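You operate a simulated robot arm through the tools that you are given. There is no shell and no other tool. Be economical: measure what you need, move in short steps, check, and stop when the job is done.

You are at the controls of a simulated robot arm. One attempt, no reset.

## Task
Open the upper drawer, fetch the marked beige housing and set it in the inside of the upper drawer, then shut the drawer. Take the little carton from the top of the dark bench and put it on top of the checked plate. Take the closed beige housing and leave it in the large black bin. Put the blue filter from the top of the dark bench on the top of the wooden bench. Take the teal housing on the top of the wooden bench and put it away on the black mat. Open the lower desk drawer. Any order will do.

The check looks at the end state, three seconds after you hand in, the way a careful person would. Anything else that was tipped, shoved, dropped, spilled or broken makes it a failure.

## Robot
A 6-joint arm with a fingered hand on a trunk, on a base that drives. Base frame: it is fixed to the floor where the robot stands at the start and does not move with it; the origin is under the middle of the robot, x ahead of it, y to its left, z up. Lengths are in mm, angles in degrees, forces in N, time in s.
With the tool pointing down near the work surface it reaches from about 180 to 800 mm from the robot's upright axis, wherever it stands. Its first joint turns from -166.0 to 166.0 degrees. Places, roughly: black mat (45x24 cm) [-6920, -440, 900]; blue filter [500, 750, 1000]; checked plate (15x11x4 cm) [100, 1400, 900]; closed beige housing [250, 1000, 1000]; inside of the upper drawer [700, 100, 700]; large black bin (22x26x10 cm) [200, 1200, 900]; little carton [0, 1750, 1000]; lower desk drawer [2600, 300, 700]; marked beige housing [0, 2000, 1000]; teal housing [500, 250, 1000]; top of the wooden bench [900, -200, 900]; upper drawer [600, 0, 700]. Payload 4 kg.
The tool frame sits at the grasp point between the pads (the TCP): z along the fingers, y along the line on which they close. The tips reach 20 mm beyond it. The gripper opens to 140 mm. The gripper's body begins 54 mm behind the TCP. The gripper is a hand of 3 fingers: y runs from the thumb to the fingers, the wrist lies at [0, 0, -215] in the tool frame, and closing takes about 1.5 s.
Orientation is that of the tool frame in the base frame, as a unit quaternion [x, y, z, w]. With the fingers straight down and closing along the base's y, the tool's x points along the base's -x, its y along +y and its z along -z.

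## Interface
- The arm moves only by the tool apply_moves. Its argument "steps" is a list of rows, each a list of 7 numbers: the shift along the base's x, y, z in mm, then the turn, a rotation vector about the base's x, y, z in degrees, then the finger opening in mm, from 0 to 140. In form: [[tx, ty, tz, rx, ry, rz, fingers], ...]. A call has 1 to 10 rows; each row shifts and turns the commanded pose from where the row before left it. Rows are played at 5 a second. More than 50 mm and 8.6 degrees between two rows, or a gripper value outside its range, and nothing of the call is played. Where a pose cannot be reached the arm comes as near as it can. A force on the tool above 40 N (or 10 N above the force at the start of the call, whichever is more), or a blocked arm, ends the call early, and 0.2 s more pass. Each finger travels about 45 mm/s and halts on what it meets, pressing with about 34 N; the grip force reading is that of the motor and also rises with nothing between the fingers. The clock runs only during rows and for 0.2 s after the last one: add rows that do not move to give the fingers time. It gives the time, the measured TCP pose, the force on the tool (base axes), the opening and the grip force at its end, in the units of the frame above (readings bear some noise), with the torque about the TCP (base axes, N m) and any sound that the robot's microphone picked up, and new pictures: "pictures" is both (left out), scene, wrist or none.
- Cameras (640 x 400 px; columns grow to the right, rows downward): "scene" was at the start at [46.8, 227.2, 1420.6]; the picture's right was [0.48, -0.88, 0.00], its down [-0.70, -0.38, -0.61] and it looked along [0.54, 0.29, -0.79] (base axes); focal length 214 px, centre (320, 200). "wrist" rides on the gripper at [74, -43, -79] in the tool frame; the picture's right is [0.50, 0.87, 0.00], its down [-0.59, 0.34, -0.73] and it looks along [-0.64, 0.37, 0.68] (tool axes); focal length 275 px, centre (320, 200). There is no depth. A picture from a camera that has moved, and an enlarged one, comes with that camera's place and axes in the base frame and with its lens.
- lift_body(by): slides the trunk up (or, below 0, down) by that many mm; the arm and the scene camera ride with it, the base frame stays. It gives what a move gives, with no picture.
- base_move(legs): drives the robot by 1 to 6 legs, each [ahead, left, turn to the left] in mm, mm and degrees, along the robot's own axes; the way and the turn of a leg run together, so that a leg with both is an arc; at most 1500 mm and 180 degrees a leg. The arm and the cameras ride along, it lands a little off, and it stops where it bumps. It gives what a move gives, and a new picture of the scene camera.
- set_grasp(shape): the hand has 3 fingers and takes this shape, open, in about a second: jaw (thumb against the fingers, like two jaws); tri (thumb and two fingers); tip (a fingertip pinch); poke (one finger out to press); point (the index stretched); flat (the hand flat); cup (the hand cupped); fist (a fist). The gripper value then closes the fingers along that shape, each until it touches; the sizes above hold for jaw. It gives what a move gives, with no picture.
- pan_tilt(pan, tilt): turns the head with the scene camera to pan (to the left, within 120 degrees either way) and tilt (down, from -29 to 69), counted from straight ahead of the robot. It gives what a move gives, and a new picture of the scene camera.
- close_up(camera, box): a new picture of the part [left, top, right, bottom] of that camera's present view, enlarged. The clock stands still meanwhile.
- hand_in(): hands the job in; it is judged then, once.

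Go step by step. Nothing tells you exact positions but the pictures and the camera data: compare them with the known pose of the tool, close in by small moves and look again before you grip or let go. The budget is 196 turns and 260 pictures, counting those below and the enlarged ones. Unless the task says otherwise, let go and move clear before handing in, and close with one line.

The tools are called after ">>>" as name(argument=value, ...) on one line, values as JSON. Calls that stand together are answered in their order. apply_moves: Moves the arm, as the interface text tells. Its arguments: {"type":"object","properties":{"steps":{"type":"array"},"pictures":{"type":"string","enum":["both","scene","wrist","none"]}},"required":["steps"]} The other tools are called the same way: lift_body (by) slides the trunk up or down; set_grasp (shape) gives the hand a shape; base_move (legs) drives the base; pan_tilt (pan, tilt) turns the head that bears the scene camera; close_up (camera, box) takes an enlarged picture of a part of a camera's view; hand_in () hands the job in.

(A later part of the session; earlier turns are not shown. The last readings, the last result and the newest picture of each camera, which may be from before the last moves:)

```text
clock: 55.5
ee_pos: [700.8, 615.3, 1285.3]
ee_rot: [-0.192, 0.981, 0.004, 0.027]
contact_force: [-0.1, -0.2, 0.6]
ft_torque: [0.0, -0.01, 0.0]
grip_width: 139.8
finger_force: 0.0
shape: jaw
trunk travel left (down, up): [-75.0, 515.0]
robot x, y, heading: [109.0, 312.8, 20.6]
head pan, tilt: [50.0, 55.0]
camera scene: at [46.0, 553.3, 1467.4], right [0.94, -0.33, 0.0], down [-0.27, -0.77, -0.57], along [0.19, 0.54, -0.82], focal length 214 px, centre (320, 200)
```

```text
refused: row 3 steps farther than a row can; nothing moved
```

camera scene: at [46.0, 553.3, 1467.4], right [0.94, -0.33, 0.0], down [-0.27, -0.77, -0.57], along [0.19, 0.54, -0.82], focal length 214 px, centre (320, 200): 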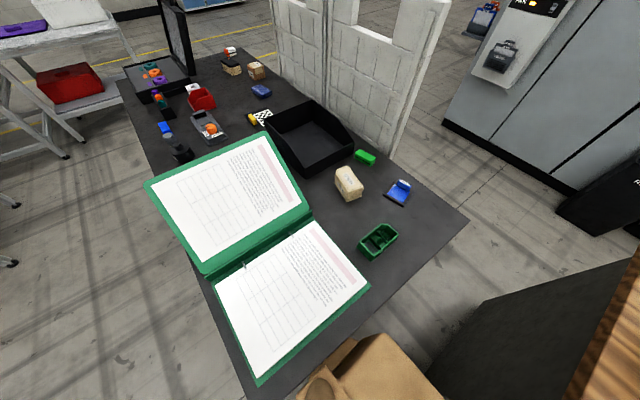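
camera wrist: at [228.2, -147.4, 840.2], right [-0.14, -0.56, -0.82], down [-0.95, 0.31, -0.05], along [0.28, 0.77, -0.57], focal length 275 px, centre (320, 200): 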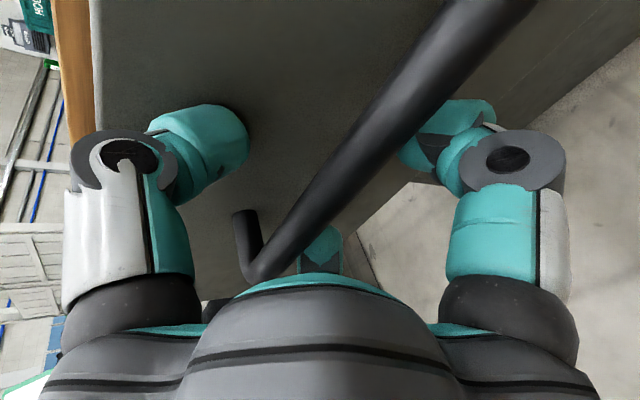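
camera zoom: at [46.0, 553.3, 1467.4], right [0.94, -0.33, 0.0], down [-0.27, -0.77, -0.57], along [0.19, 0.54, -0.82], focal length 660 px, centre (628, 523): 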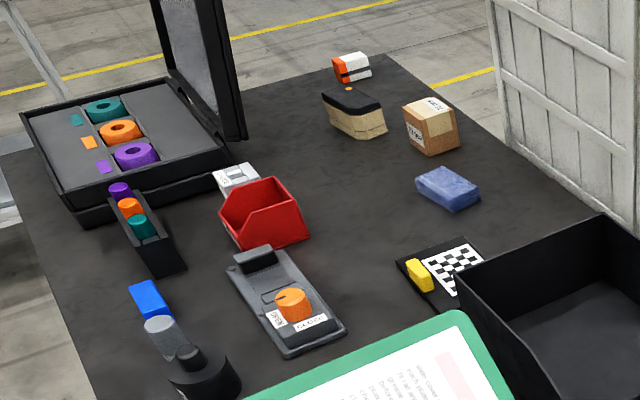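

>>> apply_moves(steps=[[-25, 26, -10, -1, 2.9, 0, 100], [-25, 26, -10, 0, 0, -6.1, 100], [-25, 26, -20, 0, 0, -6.1, 100], [-25, 26, -20, 0, 0, -6.1, 100], [-25, 26, -20, 0, 0, -6.1, 80], [-25, 26, -20, 0, 0, -6.1, 80], [-25, 26, -25, 0, 0, -6.1, 80], [-25, 26, -25, 0, 0, -6.1, 80], [-26, 26, -25, 0, 0, -6.1, 80], [-26, 26, -25, 0, 0, -6.1, 80]])

```text
clock: 57.7
ee_pos: [449.9, 878.4, 1081.5]
ee_rot: [0.283, 0.959, -0.001, 0.001]
contact_force: [0.2, -0.3, 0.0]
ft_torque: [0.03, 0.02, -0.07]
grip_width: 80.6
finger_force: 0.0
shape: jaw
trunk travel left (down, up): [-75.0, 515.0]
robot x, y, heading: [106.4, 308.8, 20.9]
head pan, tilt: [50.0, 55.0]
camera scene: at [45.7, 553.9, 1467.3], right [0.94, -0.33, 0.0], down [-0.27, -0.77, -0.57], along [0.19, 0.54, -0.82], focal length 214 px, centre (320, 200)
camera wrist: at [364.7, 883.6, 1160.6], right [0.05, 1.0, 0.0], down [0.68, -0.03, 0.74], along [0.73, -0.04, -0.68], focal length 275 px, centre (320, 200)
```

scene: 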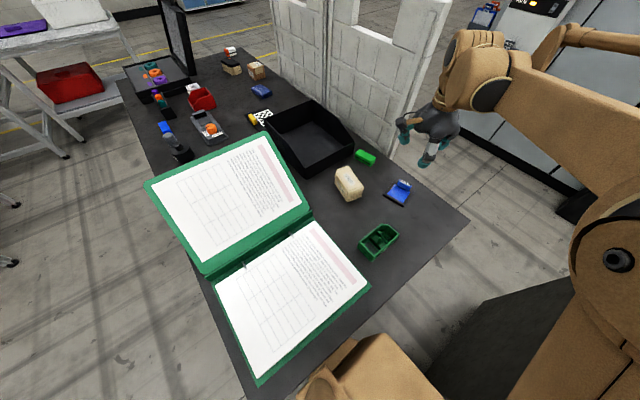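
wrist: 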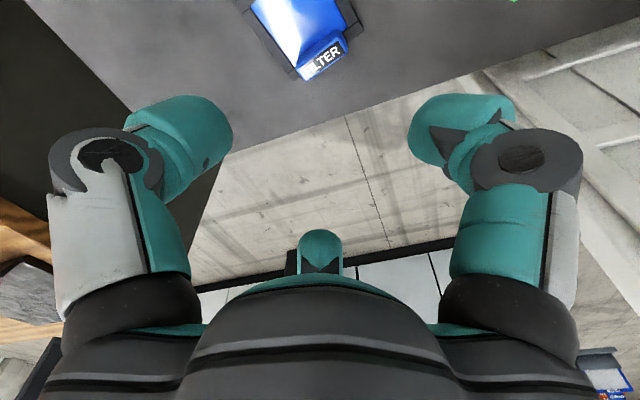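

The block triangulates to about (450, 879, 920). Check its orientation in the wrist view.

>>> close_up(camera="wrist", box=[230, 0, 390, 100])

>>> close_up(camera="scene", box=[375, 165, 425, 215])

```text
4.00 times, centred on (310, 50) of wrist
camera zoom: at [364.7, 883.6, 1160.6], right [0.05, 1.0, 0.0], down [0.68, -0.03, 0.74], along [0.73, -0.04, -0.68], focal length 1101 px, centre (360, 800)
```

zoom: 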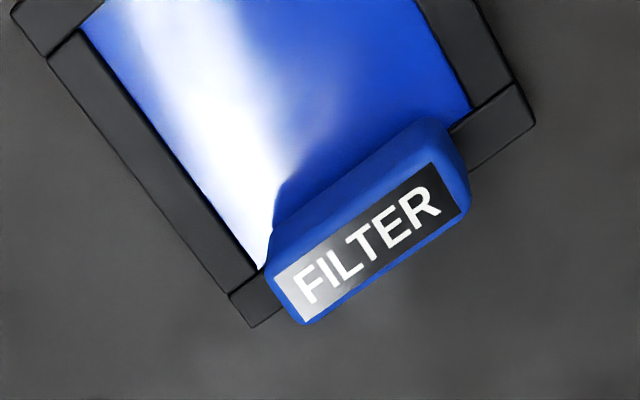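

```text
8.00 times, centred on (400, 190) of scene
camera zoom: at [45.7, 553.9, 1467.3], right [0.94, -0.33, 0.0], down [-0.27, -0.77, -0.57], along [0.19, 0.54, -0.82], focal length 1716 px, centre (-320, 280)
```

zoom: 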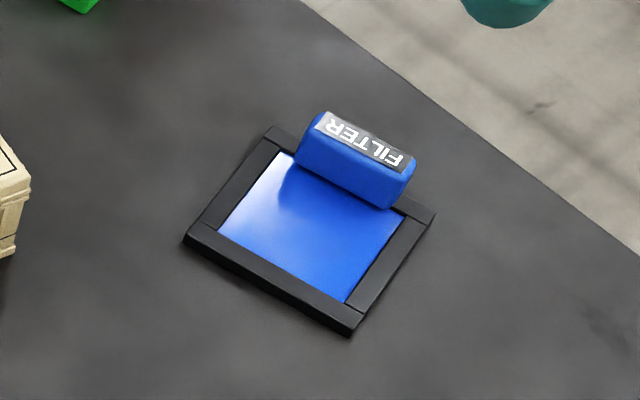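

The plate's handle block centre is (450, 879), long axis ~122°. Rotate the closing axis to 32° and descend part way.

>>> apply_moves(steps=[[0, 0, -25, 0, 0, -8.3, 80], [0, 0, -25, 0, 0, -8.3, 70], [0, 1, -25, 0, 0, -8.3, 70], [0, 0, -20, 0, 0, 0, 70], [0, 0, -20, 0, 0, 0, 70]])

>>> close_up(camera="scene", box=[365, 155, 435, 225])

```text
clock: 58.9
ee_pos: [450.1, 878.6, 968.8]
ee_rot: [0.484, 0.875, 0.0, 0.001]
contact_force: [0.2, -0.5, 0.0]
ft_torque: [0.01, 0.0, -0.04]
grip_width: 70.5
finger_force: 0.0
shape: jaw
trunk travel left (down, up): [-75.0, 515.0]
robot x, y, heading: [105.4, 315.0, 20.8]
head pan, tilt: [50.0, 55.0]
camera scene: at [46.0, 553.6, 1467.3], right [0.94, -0.33, 0.0], down [-0.27, -0.77, -0.57], along [0.19, 0.54, -0.82], focal length 214 px, centre (320, 200)
camera wrist: at [374.8, 918.5, 1046.9], right [0.47, 0.88, 0.0], down [0.6, -0.32, 0.74], along [0.65, -0.34, -0.68], focal length 275 px, centre (320, 200)
```

scene: 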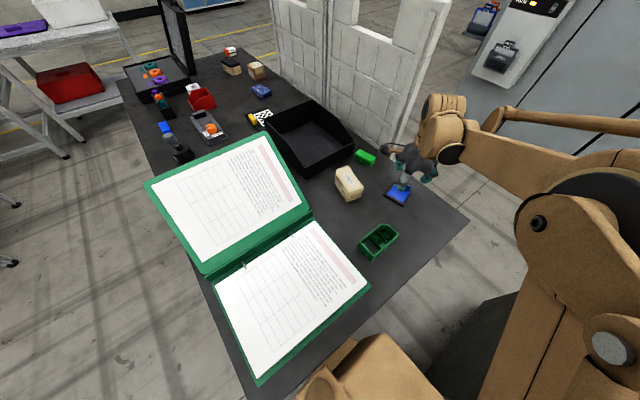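
wrist: 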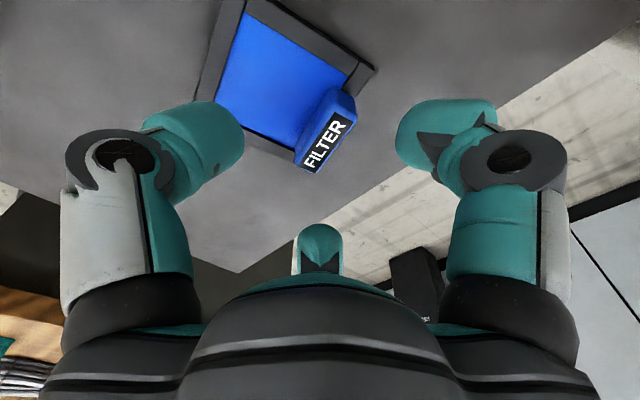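

```text
5.71 times, centred on (400, 190) of scene
camera zoom: at [46.0, 553.6, 1467.3], right [0.94, -0.33, 0.0], down [-0.27, -0.77, -0.57], along [0.19, 0.54, -0.82], focal length 1226 px, centre (-137, 257)
```

zoom: 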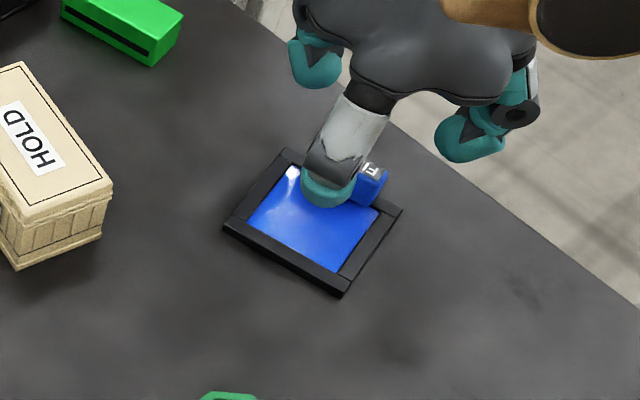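

Aligned; the block's top is about 41 mm below the TCP. Descend 34 mm and grip.

>>> apply_moves(steps=[[1, 0, -17, 0, 0, 0, 70], [0, 0, -17, 0, 0, 0, 60], [0, 0, 0, 0, 0, 0, 20], [0, 0, 0, 0, 0, 0, 0], [0, 0, 0, 0, 0, 0, 0], [0, 0, 0, 0, 0, 0, 0], [0, 0, 0, 0, 0, 0, 0], [0, 0, 0, 0, 0, 0, 0]], pictures="wrist")

```text
clock: 60.7
ee_pos: [452.3, 878.6, 935.7]
ee_rot: [0.483, 0.876, -0.001, 0.001]
contact_force: [-0.1, 0.3, 0.3]
ft_torque: [-0.05, 0.02, 0.05]
grip_width: 21.7
finger_force: 34.1
shape: jaw
trunk travel left (down, up): [-75.0, 515.0]
robot x, y, heading: [105.9, 311.3, 20.8]
head pan, tilt: [50.0, 55.0]
camera wrist: at [375.9, 918.9, 1013.7], right [0.47, 0.89, 0.0], down [0.6, -0.32, 0.74], along [0.65, -0.34, -0.68], focal length 275 px, centre (320, 200)
```

wrist: 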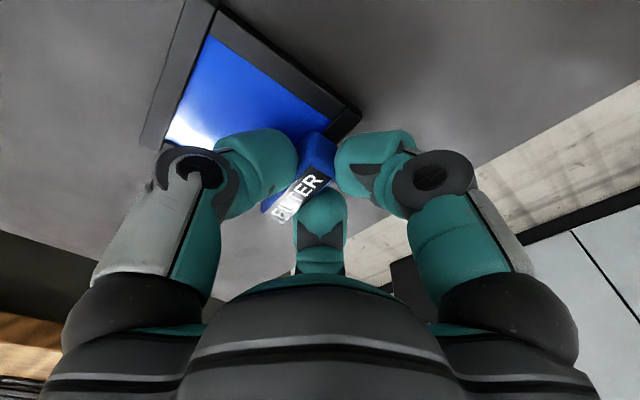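

Gripped (21.7 mm). Lift and check, and look at the wooden bench for a free spot.

>>> apply_moves(steps=[[0, 0, 30, 0, 0, 0, 0], [0, 0, 40, 0, 0, 0, 0], [0, 0, 40, 0, 0, 0, 0], [0, 0, 45, 0, 0, 0, 0]], pictures="wrist")

>>> pan_tilt(pan=-25, tilt=50)

```text
clock: 61.7
ee_pos: [450.6, 877.7, 1091.5]
ee_rot: [0.482, 0.876, 0.0, 0.001]
contact_force: [0.9, -0.1, -0.7]
ft_torque: [0.0, 0.0, 0.0]
grip_width: 21.6
finger_force: 34.1
shape: jaw
trunk travel left (down, up): [-75.0, 515.0]
robot x, y, heading: [105.2, 312.5, 20.6]
head pan, tilt: [50.0, 55.0]
camera wrist: at [375.0, 917.4, 1169.8], right [0.47, 0.89, 0.0], down [0.6, -0.32, 0.74], along [0.65, -0.34, -0.68], focal length 275 px, centre (320, 200)
```

wrist: 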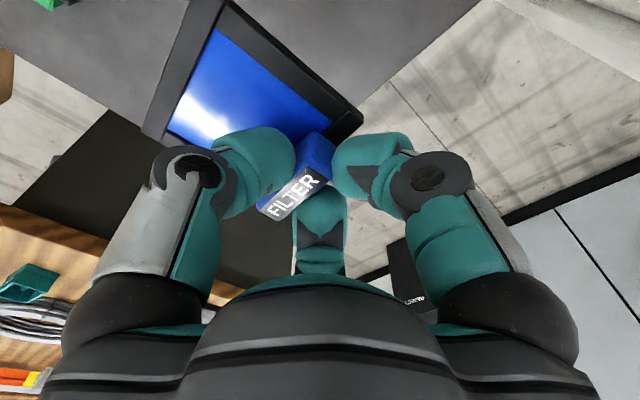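

```text
clock: 63.2
ee_pos: [450.5, 877.4, 1090.6]
ee_rot: [0.483, 0.876, 0.0, 0.001]
contact_force: [-0.8, -0.2, -0.4]
ft_torque: [0.02, 0.01, 0.03]
grip_width: 21.5
finger_force: 34.3
shape: jaw
trunk travel left (down, up): [-75.0, 515.0]
robot x, y, heading: [108.0, 310.5, 21.1]
head pan, tilt: [-25.0, 50.0]
camera scene: at [99.0, 479.9, 1473.8], right [-0.07, -1.0, 0.0], down [-0.76, 0.05, -0.64], along [0.64, -0.05, -0.77], focal length 214 px, centre (320, 200)
```

scene: 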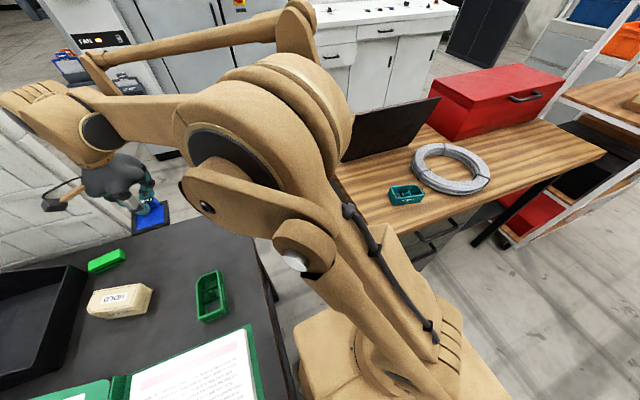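

Held well. Move it over the wooden bench's free left area, near (629, 276).

>>> apply_moves(steps=[[14, -46, 0, 0, 0, 0, 0], [14, -46, 0, 0, 0, 0, 0], [14, -46, 0, 0, 0, 0, 0], [14, -46, 0, 0, 0, 0, 0], [14, -46, 0, 0, 0, 0, 0], [14, -46, 0, 0, 0, 0, 0], [14, -46, 0, 0, 0, 0, 0]], pictures="none")

>>> apply_moves(steps=[[14, -46, 0, 0, 0, 0, 0], [14, -46, 0, 0, 0, 0, 0], [14, -46, 0, 0, 0, 0, 0], [14, -46, 0, 0, 0, 0, 0], [14, -46, 0, 0, 0, 0, 0], [12, -48, 0, 0, 0, 0, 0]])

```text
clock: 64.8
ee_pos: [549.1, 553.2, 1089.1]
ee_rot: [0.482, 0.876, 0.0, 0.0]
contact_force: [-0.2, 0.0, -0.6]
ft_torque: [0.0, 0.01, 0.03]
grip_width: 21.6
finger_force: 33.9
shape: jaw
trunk travel left (down, up): [-75.0, 515.0]
robot x, y, heading: [106.8, 315.6, 20.8]
head pan, tilt: [-25.0, 50.0]
```

```text
clock: 66.2
ee_pos: [632.2, 273.7, 1092.2]
ee_rot: [0.482, 0.876, 0.0, -0.001]
contact_force: [-0.2, -0.7, -0.7]
ft_torque: [0.0, -0.02, 0.01]
grip_width: 21.5
finger_force: 33.9
shape: jaw
trunk travel left (down, up): [-75.0, 515.0]
robot x, y, heading: [106.5, 309.3, 21.3]
head pan, tilt: [-25.0, 50.0]
camera scene: at [99.4, 478.8, 1474.0], right [-0.07, -1.0, 0.0], down [-0.76, 0.06, -0.64], along [0.64, -0.05, -0.77], focal length 214 px, centre (320, 200)
camera wrist: at [557.6, 313.7, 1169.5], right [0.46, 0.89, 0.0], down [0.6, -0.32, 0.74], along [0.65, -0.34, -0.68], focal length 275 px, centre (320, 200)
```

scene: 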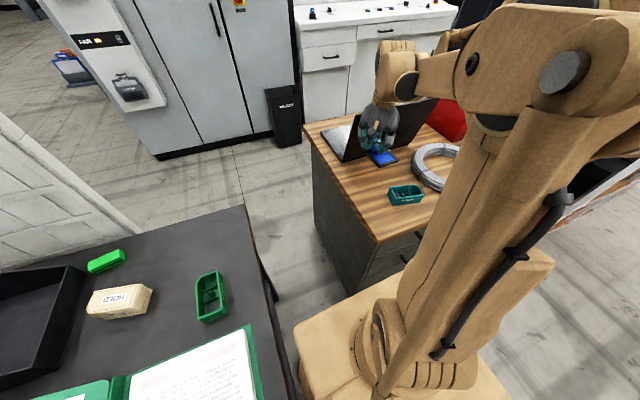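
wrist: 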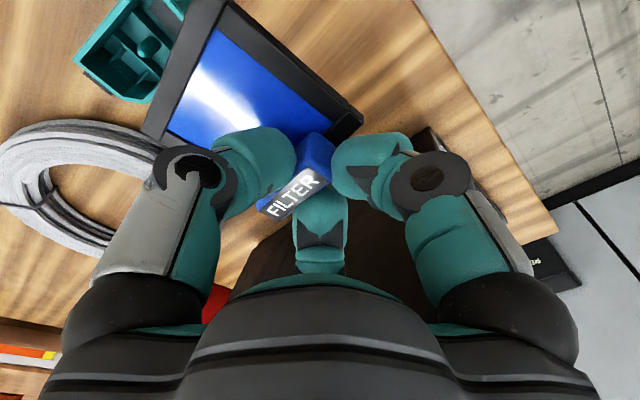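

>>> close_up(camera="scene", box=[300, 90, 460, 220])

```text
3.08 times, centred on (380, 155) of scene
camera zoom: at [99.4, 478.8, 1474.0], right [-0.07, -1.0, 0.0], down [-0.76, 0.06, -0.64], along [0.64, -0.05, -0.77], focal length 660 px, centre (135, 338)
```

zoom: 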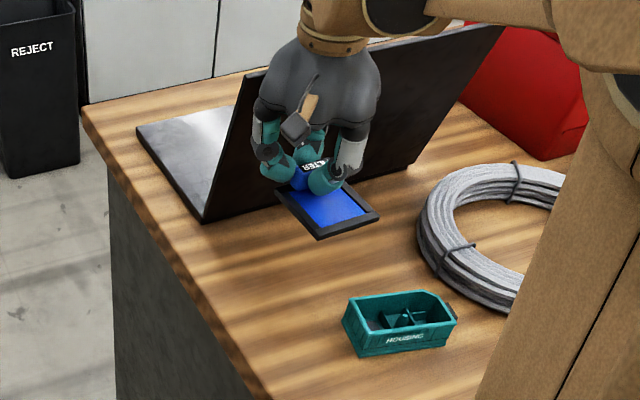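

Rotate to align with the bench and shift a bit away from the teal housing, then lower.

>>> apply_moves(steps=[[7, 10, -20, 0, 0, -7, 0], [0, 0, -40, 0, 0, -7, 0], [0, 0, -40, 0, 0, 0, 0], [0, 0, -30, 0, 0, 0, 0]], pictures="wrist")

>>> close_up(camera="scene", box=[320, 90, 460, 220])

```text
clock: 67.2
ee_pos: [639.6, 286.4, 962.0]
ee_rot: [0.586, 0.811, -0.001, 0.0]
contact_force: [-0.6, 0.1, 0.1]
ft_torque: [0.01, -0.01, -0.03]
grip_width: 21.2
finger_force: 34.0
shape: jaw
trunk travel left (down, up): [-75.0, 515.0]
robot x, y, heading: [106.4, 311.1, 20.7]
head pan, tilt: [-25.0, 50.0]
camera wrist: at [576.3, 343.8, 1039.5], right [0.67, 0.75, 0.0], down [0.51, -0.45, 0.74], along [0.55, -0.49, -0.68], focal length 275 px, centre (320, 200)
```

wrist: 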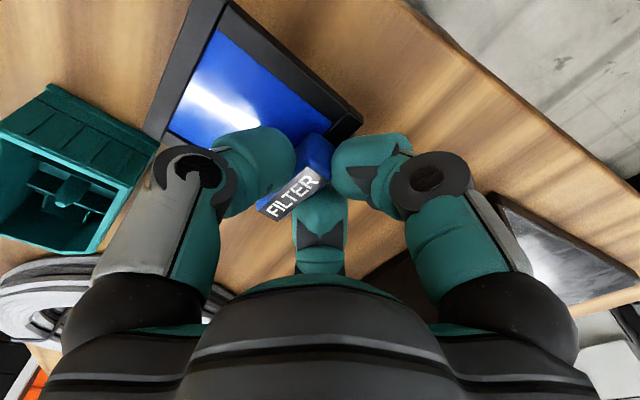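

```text
3.08 times, centred on (390, 155) of scene
camera zoom: at [99.5, 479.4, 1473.9], right [-0.07, -1.0, 0.0], down [-0.76, 0.06, -0.64], along [0.64, -0.05, -0.77], focal length 660 px, centre (105, 338)
```

zoom: 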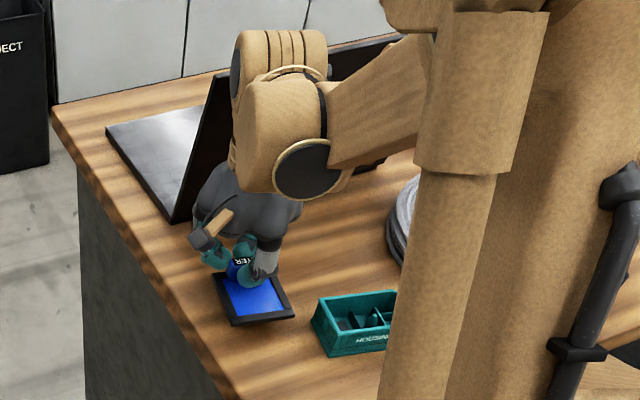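

>>> apply_moves(steps=[[-2, 10, -10, 0, 0, 0, 0], [0, 0, -10, 0, 0, 0, 0], [0, 0, -4, 0, 0, 0, 0]], pictures="none")

>>> apply_moves(steps=[[0, 0, -2, 0, 0, 0, 0]], pictures="wrist")

>>> close_up(camera="scene", box=[340, 140, 420, 210])

```text
clock: 68.0
ee_pos: [634.9, 296.2, 939.0]
ee_rot: [0.586, 0.81, 0.0, 0.002]
contact_force: [0.9, 0.1, 4.0]
ft_torque: [-0.23, 0.24, 0.04]
grip_width: 21.5
finger_force: 33.8
shape: jaw
trunk travel left (down, up): [-75.0, 515.0]
robot x, y, heading: [102.3, 312.8, 20.9]
head pan, tilt: [-25.0, 50.0]
```

```text
clock: 68.4
ee_pos: [633.9, 297.4, 935.2]
ee_rot: [0.586, 0.81, 0.0, 0.001]
contact_force: [0.6, 1.3, 5.1]
ft_torque: [-0.23, 0.33, 0.03]
grip_width: 21.9
finger_force: 34.1
shape: jaw
trunk travel left (down, up): [-75.0, 515.0]
robot x, y, heading: [103.3, 315.7, 20.8]
head pan, tilt: [-25.0, 50.0]
camera wrist: at [571.3, 354.1, 1013.5], right [0.67, 0.75, 0.0], down [0.51, -0.45, 0.74], along [0.55, -0.49, -0.68], focal length 275 px, centre (320, 200)
```

wrist: 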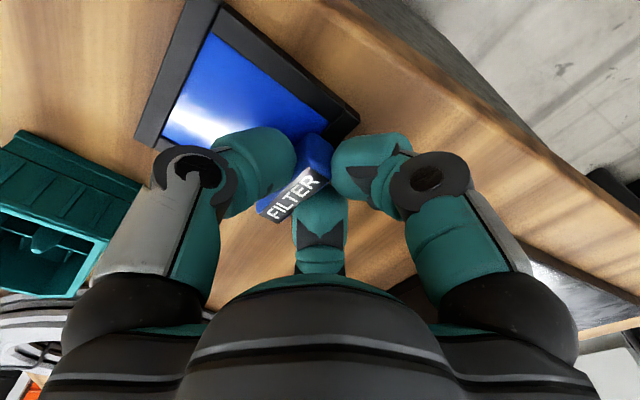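

```text
5.71 times, centred on (380, 175) of scene
camera zoom: at [98.8, 479.5, 1473.9], right [-0.07, -1.0, 0.0], down [-0.76, 0.06, -0.64], along [0.64, -0.05, -0.77], focal length 1226 px, centre (-23, 343)
```

zoom: 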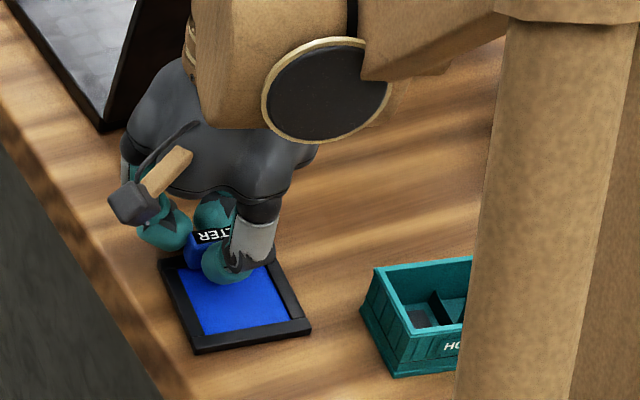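

It's down, clear of the teal and inside the edge. Release and rise.

>>> apply_moves(steps=[[0, 0, 0, 0, 0, 0, 30], [0, 0, 0, 0, 0, 0, 60], [0, 0, 0, 0, 0, 0, 60], [0, 0, 25, 0, 0, 0, 60], [0, 0, 40, 0, 0, 0, 60], [0, 0, 40, 0, 0, 0, 80], [0, 0, 45, 0, 0, 0, 80]], pictures="both")

```text
clock: 70.0
ee_pos: [634.6, 296.4, 1085.9]
ee_rot: [0.586, 0.81, 0.0, 0.001]
contact_force: [0.7, 0.2, -0.4]
ft_torque: [0.0, 0.04, -0.01]
grip_width: 79.7
finger_force: 0.0
shape: jaw
trunk travel left (down, up): [-75.0, 515.0]
robot x, y, heading: [109.5, 312.6, 20.6]
head pan, tilt: [-25.0, 50.0]
camera scene: at [98.8, 479.4, 1473.9], right [-0.07, -1.0, 0.0], down [-0.76, 0.06, -0.64], along [0.64, -0.05, -0.77], focal length 214 px, centre (320, 200)
camera wrist: at [572.2, 353.9, 1164.4], right [0.67, 0.75, 0.0], down [0.51, -0.45, 0.74], along [0.55, -0.49, -0.68], focal length 275 px, centre (320, 200)
```

scene: 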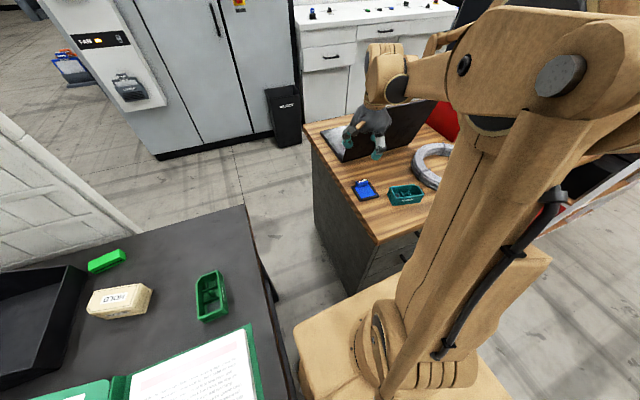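
wrist: 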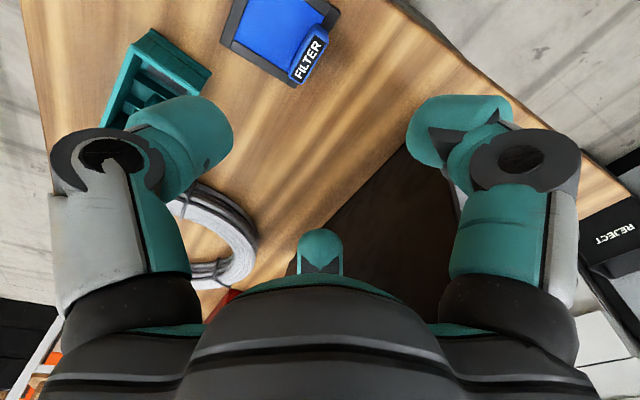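

Filter is placed. Next the HOLD housing near (280, 939), long axis ≈100°; move above it.

>>> apply_moves(steps=[[-24, 43, 0, 0, 0, -3.5, 110], [-24, 43, 0, 0, 0, -3.5, 110], [-24, 43, 0, 0, 0, 0, 120], [-24, 43, 0, 0, 0, 0, 120], [-24, 43, 0, 0, 0, 0, 120], [-24, 43, 0, 0, 0, 0, 120], [-24, 43, 0, 0, 0, 0, 120], [-24, 43, 0, 0, 0, 0, 120]], pictures="none")

>>> apply_moves(steps=[[-24, 43, 0, 0, 0, 0, 120], [-24, 43, 0, 0, 0, 0, 120], [-24, 43, 0, 0, 0, 0, 120], [-24, 43, 0, 0, 0, 0, 120], [-24, 43, 0, 0, 0, 0, 120], [-21, 42, 0, 0, 0, 0, 120], [-21, 42, 0, 0, 0, 0, 120]], pictures="wrist")

>>> pan_tilt(pan=50, tilt=55)

>>> close_up(camera="scene", box=[300, 140, 420, 240])

```text
clock: 71.8
ee_pos: [440.9, 639.7, 1088.2]
ee_rot: [0.635, 0.772, 0.0, 0.001]
contact_force: [0.5, -0.6, 0.1]
ft_torque: [0.0, 0.0, -0.01]
grip_width: 120.0
finger_force: 0.0
shape: jaw
trunk travel left (down, up): [-75.0, 515.0]
robot x, y, heading: [108.0, 309.6, 20.7]
head pan, tilt: [-25.0, 50.0]
```

```text
clock: 73.4
ee_pos: [281.1, 941.8, 1085.3]
ee_rot: [0.634, 0.773, 0.002, 0.002]
contact_force: [-0.2, -0.4, -0.1]
ft_torque: [-0.01, -0.01, 0.0]
grip_width: 119.9
finger_force: 0.0
shape: jaw
trunk travel left (down, up): [-75.0, 515.0]
robot x, y, heading: [103.1, 312.3, 20.9]
head pan, tilt: [-25.0, 50.0]
camera wrist: at [225.6, 1006.4, 1164.2], right [0.75, 0.66, 0.0], down [0.45, -0.51, 0.74], along [0.49, -0.55, -0.68], focal length 275 px, centre (320, 200)
```

wrist: 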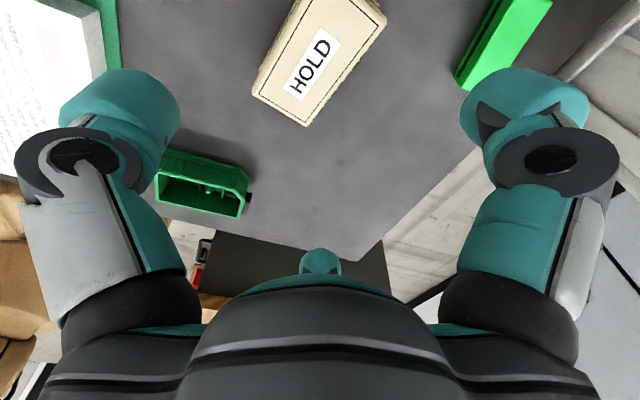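

```text
clock: 74.8
ee_pos: [282.4, 941.2, 1087.3]
ee_rot: [0.634, 0.773, -0.001, 0.001]
contact_force: [0.3, -0.2, -0.2]
ft_torque: [0.01, -0.03, -0.02]
grip_width: 119.5
finger_force: 0.1
shape: jaw
trunk travel left (down, up): [-75.0, 515.0]
robot x, y, heading: [105.7, 314.9, 20.9]
head pan, tilt: [50.0, 55.0]
camera scene: at [45.8, 553.5, 1467.3], right [0.94, -0.33, 0.0], down [-0.27, -0.77, -0.57], along [0.19, 0.54, -0.82], focal length 214 px, centre (320, 200)
```

scene: 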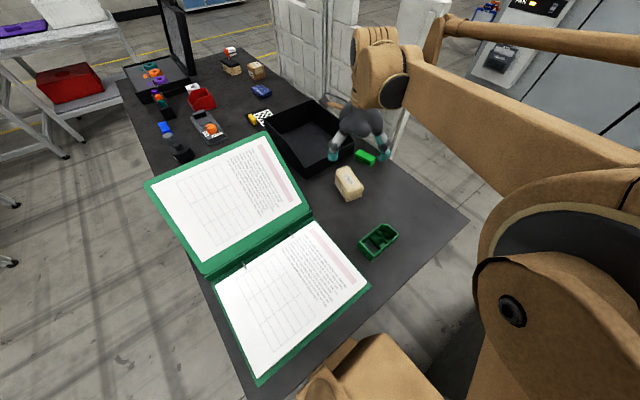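

```text
4.00 times, centred on (360, 190) of scene
camera zoom: at [45.8, 553.5, 1467.3], right [0.94, -0.33, 0.0], down [-0.27, -0.77, -0.57], along [0.19, 0.54, -0.82], focal length 858 px, centre (160, 240)
```

zoom: 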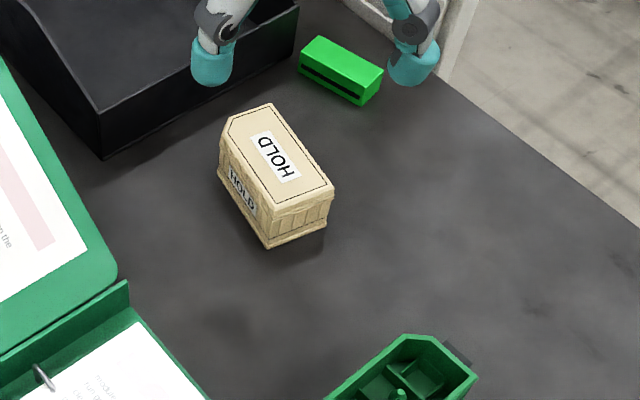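

Housing lid centre ≈ (278, 943, 944), short axis ≈5°, width ~52. Align and descend.

>>> apply_moves(steps=[[-4, 1, -35, 0, 0, -6.3, 110], [0, 0, -40, 0, 0, 0, 100], [0, 0, -25, 0, 0, 0, 100]], pictures="wrist")

```text
clock: 75.7
ee_pos: [279.4, 938.7, 985.0]
ee_rot: [0.676, 0.737, 0.0, 0.001]
contact_force: [-0.1, -0.3, 0.5]
ft_torque: [-0.01, 0.0, 0.01]
grip_width: 100.2
finger_force: 0.1
shape: jaw
trunk travel left (down, up): [-75.0, 515.0]
robot x, y, heading: [107.5, 312.6, 20.7]
head pan, tilt: [50.0, 55.0]
camera wrist: at [232.0, 1009.0, 1063.6], right [0.82, 0.57, 0.0], down [0.39, -0.56, 0.74], along [0.42, -0.6, -0.68], focal length 275 px, centre (320, 200)
```

wrist: 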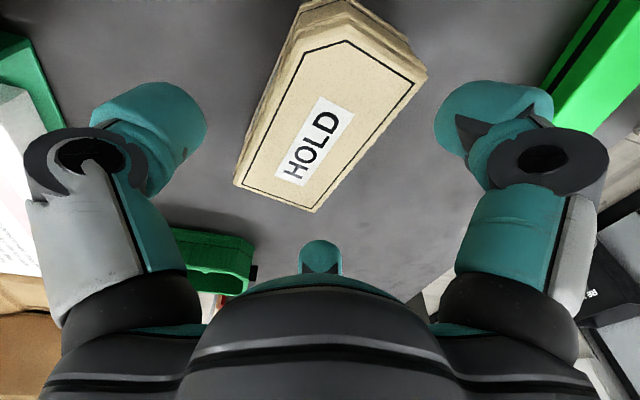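

>>> apply_moves(steps=[[-1, 3, -30, 0, 0, 0, 100], [0, 0, -25, 0, 0, 0, 90], [0, 0, 0, 0, 0, 0, 50], [0, 0, 0, 0, 0, 0, 10], [0, 0, 0, 0, 0, 0, 10], [0, 0, 0, 0, 0, 0, 10], [0, 0, 0, 0, 0, 0, 10], [0, 0, 0, 0, 0, 0, 10]], pictures="wrist")

```text
clock: 77.5
ee_pos: [275.8, 942.9, 930.8]
ee_rot: [0.675, 0.738, 0.001, 0.001]
contact_force: [0.6, 0.5, -0.2]
ft_torque: [-0.02, 0.0, 0.02]
grip_width: 67.7
finger_force: 34.2
shape: jaw
trunk travel left (down, up): [-75.0, 515.0]
robot x, y, heading: [105.7, 315.5, 20.4]
head pan, tilt: [50.0, 55.0]
camera wrist: at [227.1, 1012.9, 1008.4], right [0.82, 0.57, 0.0], down [0.39, -0.55, 0.74], along [0.42, -0.6, -0.68], focal length 275 px, centre (320, 200)
```

wrist: 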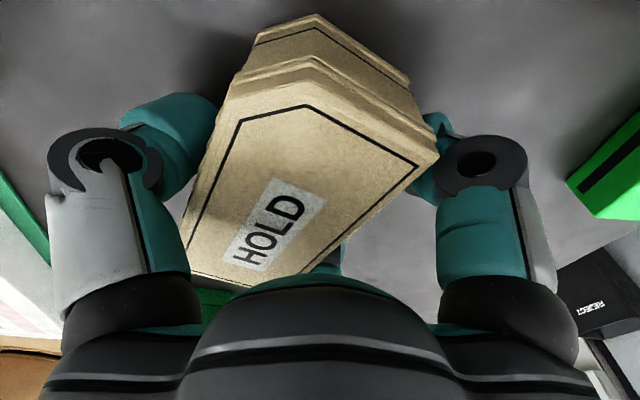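

Held (67.7 mm). Lift, tuck the arm in front, and drive around to the left side of the dark bench to reach the bin.

>>> apply_moves(steps=[[0, 0, 30, 0, 0, 0, 10], [0, 0, 45, 0, 0, 0, 10], [0, 0, 45, 0, 0, 0, 10], [0, 0, 45, 0, 0, 0, 10]], pictures="wrist")

>>> apply_moves(steps=[[31, -38, 0, 0, 0, 0, 10], [31, -38, 0, 0, 0, 0, 10], [31, -38, 0, 0, 0, 0, 10], [31, -38, 0, 0, 0, 0, 10], [31, -38, 0, 0, 0, 0, 10], [31, -38, 0, 0, 0, 0, 10], [31, -38, 0, 0, 0, 0, 10], [31, -38, 0, 0, 0, 0, 10]], pictures="none")

>>> base_move(legs=[[-420, 0, -2], [0, 400, 0]])

```text
clock: 78.5
ee_pos: [274.5, 946.3, 1096.8]
ee_rot: [0.675, 0.737, 0.0, 0.001]
contact_force: [0.1, -0.5, -1.3]
ft_torque: [-0.01, 0.01, 0.04]
grip_width: 67.2
finger_force: 33.9
shape: jaw
trunk travel left (down, up): [-75.0, 515.0]
robot x, y, heading: [108.2, 314.7, 20.7]
head pan, tilt: [50.0, 55.0]
camera wrist: at [226.1, 1016.1, 1175.9], right [0.82, 0.57, 0.0], down [0.39, -0.56, 0.74], along [0.42, -0.6, -0.68], focal length 275 px, centre (320, 200)
```

wrist: 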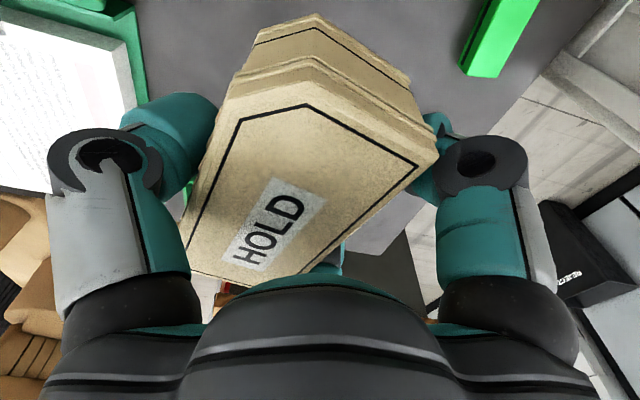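

```text
clock: 80.2
ee_pos: [523.9, 636.5, 1096.9]
ee_rot: [0.675, 0.738, -0.001, 0.001]
contact_force: [0.1, 0.1, -1.9]
ft_torque: [0.0, -0.01, -0.01]
grip_width: 67.2
finger_force: 33.6
shape: jaw
trunk travel left (down, up): [-75.0, 515.0]
robot x, y, heading: [110.3, 313.1, 21.0]
head pan, tilt: [50.0, 55.0]
```

```text
clock: 84.9
ee_pos: [15.1, 867.0, 1095.7]
ee_rot: [0.689, 0.725, 0.0, 0.002]
contact_force: [0.5, -0.7, -1.0]
ft_torque: [0.0, -0.04, -0.02]
grip_width: 67.6
finger_force: 34.1
shape: jaw
trunk travel left (down, up): [-75.0, 515.0]
robot x, y, heading: [-411.0, 555.2, 18.5]
head pan, tilt: [50.0, 55.0]
camera scene: at [-465.4, 799.6, 1467.3], right [0.93, -0.36, 0.0], down [-0.3, -0.76, -0.57], along [0.21, 0.53, -0.82], focal length 214 px, centre (320, 200)
```

scene: 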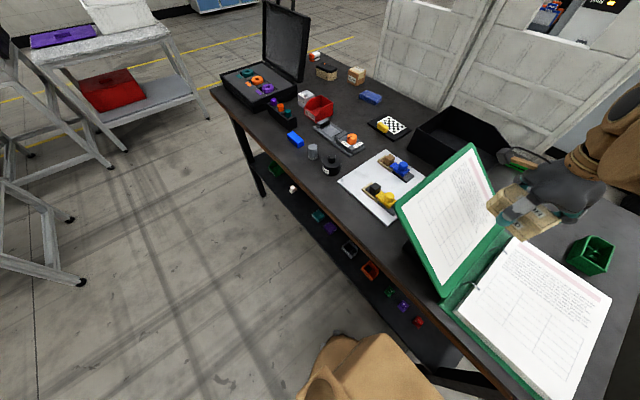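

The binder's one half is propped up, so I'll raise the trunk before passing over it.

>>> lift_body(by=200)

>>> base_move(legs=[[0, 390, 0]])

>>> pan_tilt(pan=0, tilt=45)

```text
clock: 87.1
ee_pos: [16.7, 866.0, 1295.9]
ee_rot: [0.69, 0.724, -0.001, 0.002]
contact_force: [-0.5, 0.9, -1.6]
ft_torque: [0.01, -0.01, 0.05]
grip_width: 67.7
finger_force: 34.4
shape: jaw
trunk travel left (down, up): [-275.0, 315.0]
robot x, y, heading: [-413.6, 558.7, 18.7]
head pan, tilt: [50.0, 55.0]
```

```text
clock: 89.6
ee_pos: [-113.1, 1241.7, 1296.2]
ee_rot: [0.688, 0.726, -0.001, 0.001]
contact_force: [0.3, -0.1, -1.2]
ft_torque: [0.02, -0.04, 0.01]
grip_width: 67.6
finger_force: 34.2
shape: jaw
trunk travel left (down, up): [-275.0, 315.0]
robot x, y, heading: [-538.7, 929.7, 18.6]
head pan, tilt: [50.0, 55.0]
camera scene: at [-593.0, 1173.5, 1667.2], right [0.93, -0.36, 0.0], down [-0.3, -0.76, -0.57], along [0.21, 0.53, -0.82], focal length 214 px, centre (320, 200)
```

scene: 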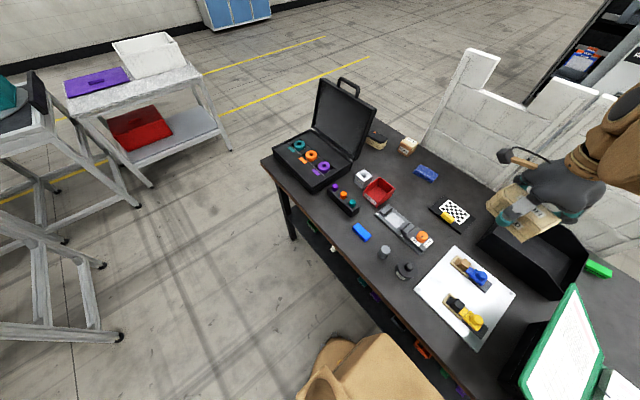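

```text
clock: 90.8
ee_pos: [-111.0, 1241.2, 1295.6]
ee_rot: [0.689, 0.725, 0.0, 0.001]
contact_force: [-0.2, 0.1, -1.8]
ft_torque: [0.03, -0.03, 0.02]
grip_width: 67.7
finger_force: 34.3
shape: jaw
trunk travel left (down, up): [-275.0, 315.0]
robot x, y, heading: [-540.6, 931.4, 18.7]
head pan, tilt: [0.0, 45.0]
camera scene: at [-541.7, 1131.4, 1680.7], right [0.32, -0.95, 0.0], down [-0.67, -0.23, -0.71], along [0.67, 0.23, -0.71], focal length 214 px, centre (320, 200)
```

scene: 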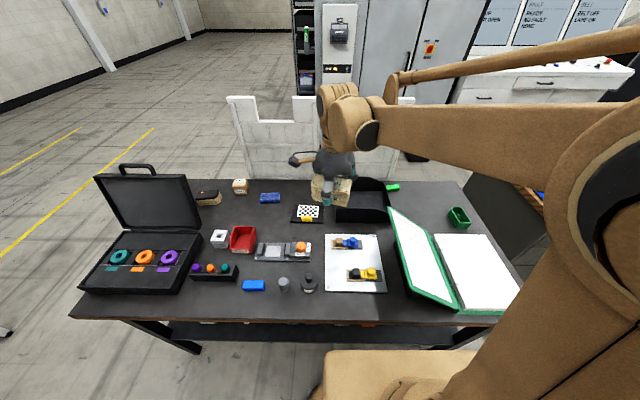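

From here the bin centre is ~(235, 1172). Drive 35 mm closer and move the housing over it.

>>> base_move(legs=[[35, 0, 0]])

>>> apply_moves(steps=[[44, -10, 0, 0, 0, 0, 10], [44, -10, 0, 0, 0, 0, 10], [44, -10, 0, 0, 0, 0, 10], [44, -10, -10, 0, 0, 0, 10], [44, -10, -20, 0, 0, 0, 10], [44, -10, -20, 0, 0, 0, 10], [40, -10, -20, 0, 0, 0, 10]])

>>> close_up(camera="scene", box=[280, 140, 420, 240])

```text
clock: 91.6
ee_pos: [-76.4, 1252.5, 1294.5]
ee_rot: [0.689, 0.724, 0.0, 0.0]
contact_force: [0.0, -0.2, -1.9]
ft_torque: [0.0, -0.03, 0.02]
grip_width: 67.6
finger_force: 34.5
shape: jaw
trunk travel left (down, up): [-275.0, 315.0]
robot x, y, heading: [-511.9, 942.0, 18.8]
head pan, tilt: [0.0, 45.0]
camera scene: at [-506.1, 1143.4, 1680.6], right [0.32, -0.95, 0.0], down [-0.67, -0.23, -0.71], along [0.67, 0.23, -0.71], focal length 214 px, centre (320, 200)
```

scene: 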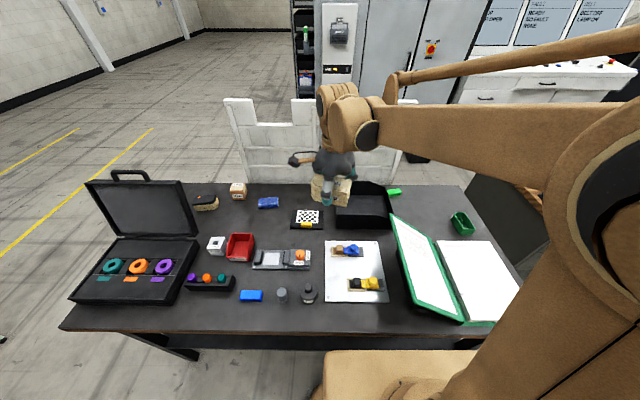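

```text
clock: 93.2
ee_pos: [226.1, 1181.3, 1227.2]
ee_rot: [0.689, 0.725, -0.001, 0.001]
contact_force: [0.6, -0.1, -2.1]
ft_torque: [0.02, -0.02, 0.01]
grip_width: 67.5
finger_force: 34.6
shape: jaw
trunk travel left (down, up): [-275.0, 315.0]
robot x, y, heading: [-507.8, 943.1, 18.7]
head pan, tilt: [0.0, 45.0]
camera scene: at [-506.8, 1142.1, 1680.8], right [0.32, -0.95, 0.0], down [-0.67, -0.23, -0.71], along [0.67, 0.23, -0.71], focal length 214 px, centre (320, 200)
camera wrist: at [180.4, 1253.6, 1305.4], right [0.84, 0.54, 0.0], down [0.37, -0.57, 0.74], along [0.4, -0.62, -0.68], focal length 275 px, centre (320, 200)
```

scene: 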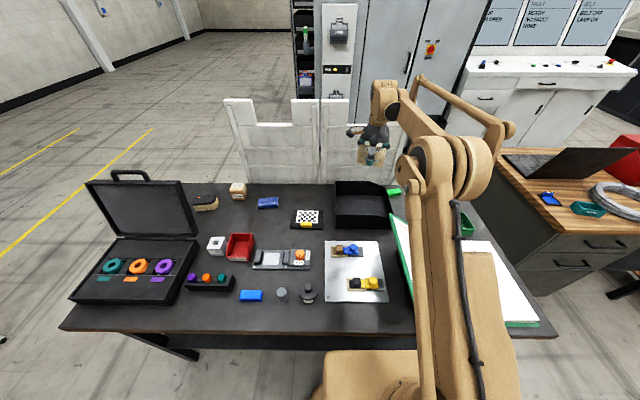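
wrist: 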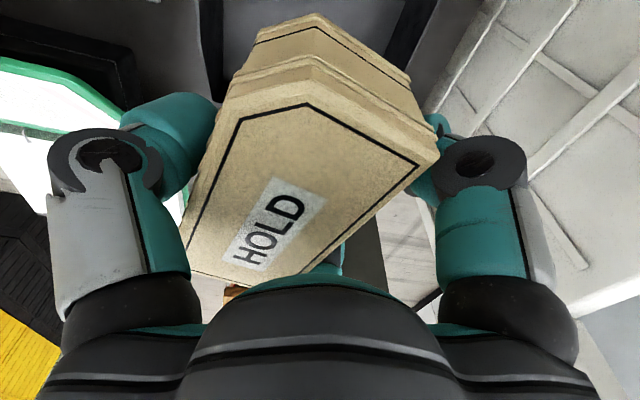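

```text
4.00 times, centred on (350, 190) of scene
camera zoom: at [-506.8, 1142.1, 1680.8], right [0.32, -0.95, 0.0], down [-0.67, -0.23, -0.71], along [0.67, 0.23, -0.71], focal length 858 px, centre (200, 240)
```

zoom: 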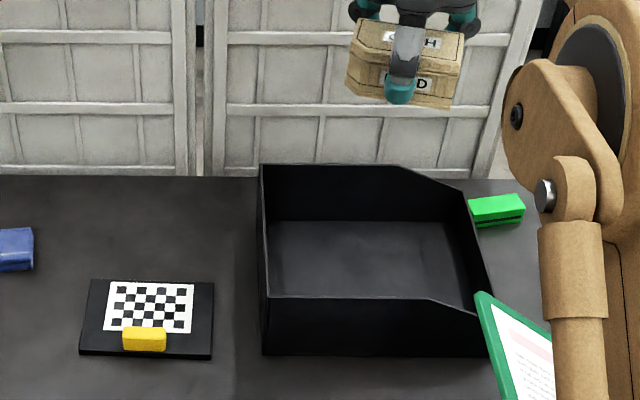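

The hand is over the bin centre. Lower in steps.

>>> apply_moves(steps=[[0, -2, -45, 0, 0, 5, 10], [0, 0, -45, 0, 0, 5, 10], [0, 0, -45, 0, 0, 0, 10], [0, 0, -45, 0, 0, 0, 10]], pictures="scene")

>>> close_up(camera="scene", box=[280, 120, 480, 260])

```text
clock: 94.2
ee_pos: [223.7, 1183.6, 1045.5]
ee_rot: [0.622, 0.783, -0.001, 0.001]
contact_force: [0.8, -1.1, -1.8]
ft_torque: [0.01, -0.04, -0.02]
grip_width: 67.1
finger_force: 34.0
shape: jaw
trunk travel left (down, up): [-275.0, 315.0]
robot x, y, heading: [-508.6, 941.9, 18.7]
head pan, tilt: [0.0, 45.0]
camera scene: at [-508.2, 1142.6, 1680.7], right [0.32, -0.95, 0.0], down [-0.67, -0.23, -0.71], along [0.67, 0.23, -0.71], focal length 214 px, centre (320, 200)
```

scene: 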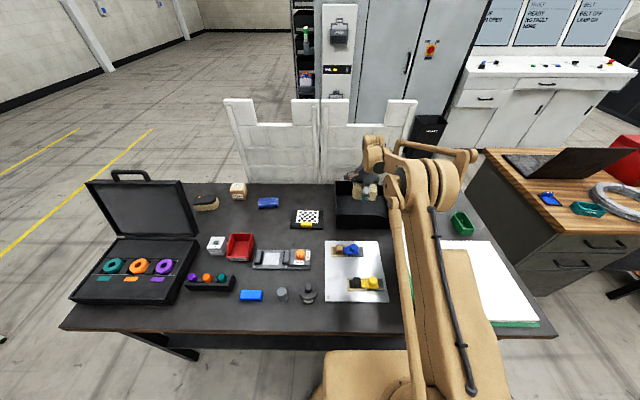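

```text
2.86 times, centred on (380, 190) of scene
camera zoom: at [-508.2, 1142.6, 1680.7], right [0.32, -0.95, 0.0], down [-0.67, -0.23, -0.71], along [0.67, 0.23, -0.71], focal length 613 px, centre (149, 229)
```

zoom: 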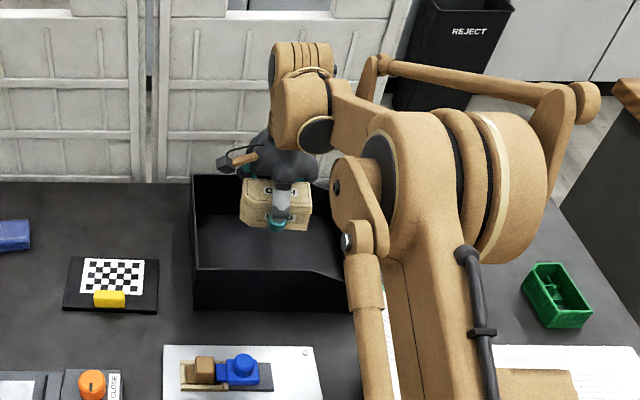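

>>> apply_moves(steps=[[0, 0, -35, 0, 0, 0, 10], [0, 0, -35, 0, 0, 0, 10], [0, 0, -20, 0, 0, 0, 10], [0, 0, -10, 0, 0, 0, 10], [0, 0, -5, 0, 0, 0, 10]], pictures="wrist")

>>> close_up(camera="scene", box=[280, 120, 480, 260])

```text
clock: 95.4
ee_pos: [226.1, 1179.0, 941.1]
ee_rot: [0.623, 0.782, -0.001, 0.002]
contact_force: [0.0, -0.1, -2.5]
ft_torque: [0.0, -0.04, -0.01]
grip_width: 67.2
finger_force: 33.7
shape: jaw
trunk travel left (down, up): [-275.0, 315.0]
robot x, y, heading: [-506.2, 938.3, 18.8]
head pan, tilt: [0.0, 45.0]
camera wrist: at [168.3, 1242.3, 1019.2], right [0.73, 0.68, 0.0], down [0.46, -0.5, 0.74], along [0.5, -0.54, -0.68], focal length 275 px, centre (320, 200)
```

wrist: 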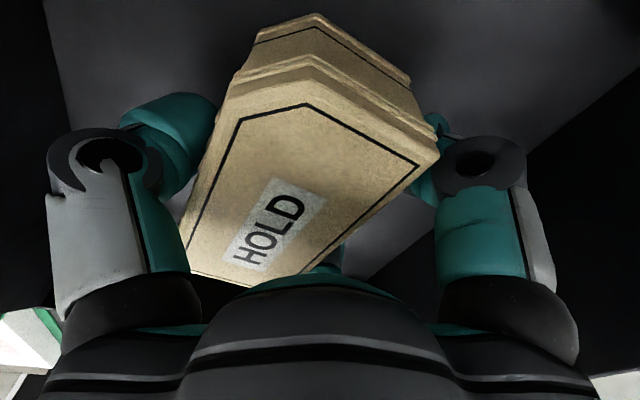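

```text
2.86 times, centred on (380, 190) of scene
camera zoom: at [-508.8, 1142.3, 1680.8], right [0.32, -0.95, 0.0], down [-0.67, -0.23, -0.71], along [0.67, 0.23, -0.71], focal length 613 px, centre (149, 229)
```

zoom: 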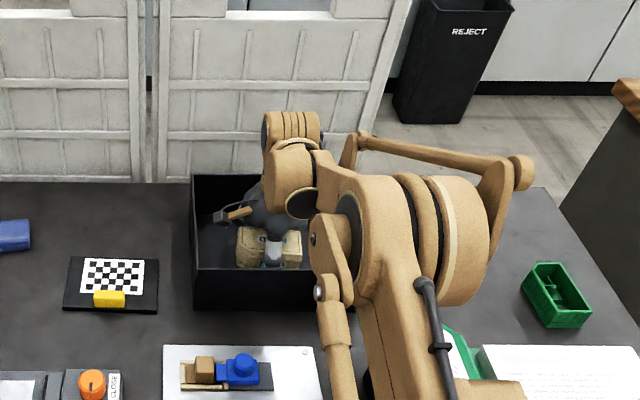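

>>> apply_moves(steps=[[0, 0, -3, 0, 0, 0, 10], [0, 0, -3, 0, 0, 0, 10]], pictures="none")

```text
clock: 96.0
ee_pos: [225.0, 1179.9, 934.5]
ee_rot: [0.623, 0.782, 0.0, 0.001]
contact_force: [0.0, 0.3, -0.1]
ft_torque: [-0.08, 0.04, 0.02]
grip_width: 67.4
finger_force: 34.2
shape: jaw
trunk travel left (down, up): [-275.0, 315.0]
robot x, y, heading: [-510.0, 940.3, 19.0]
head pan, tilt: [0.0, 45.0]
```

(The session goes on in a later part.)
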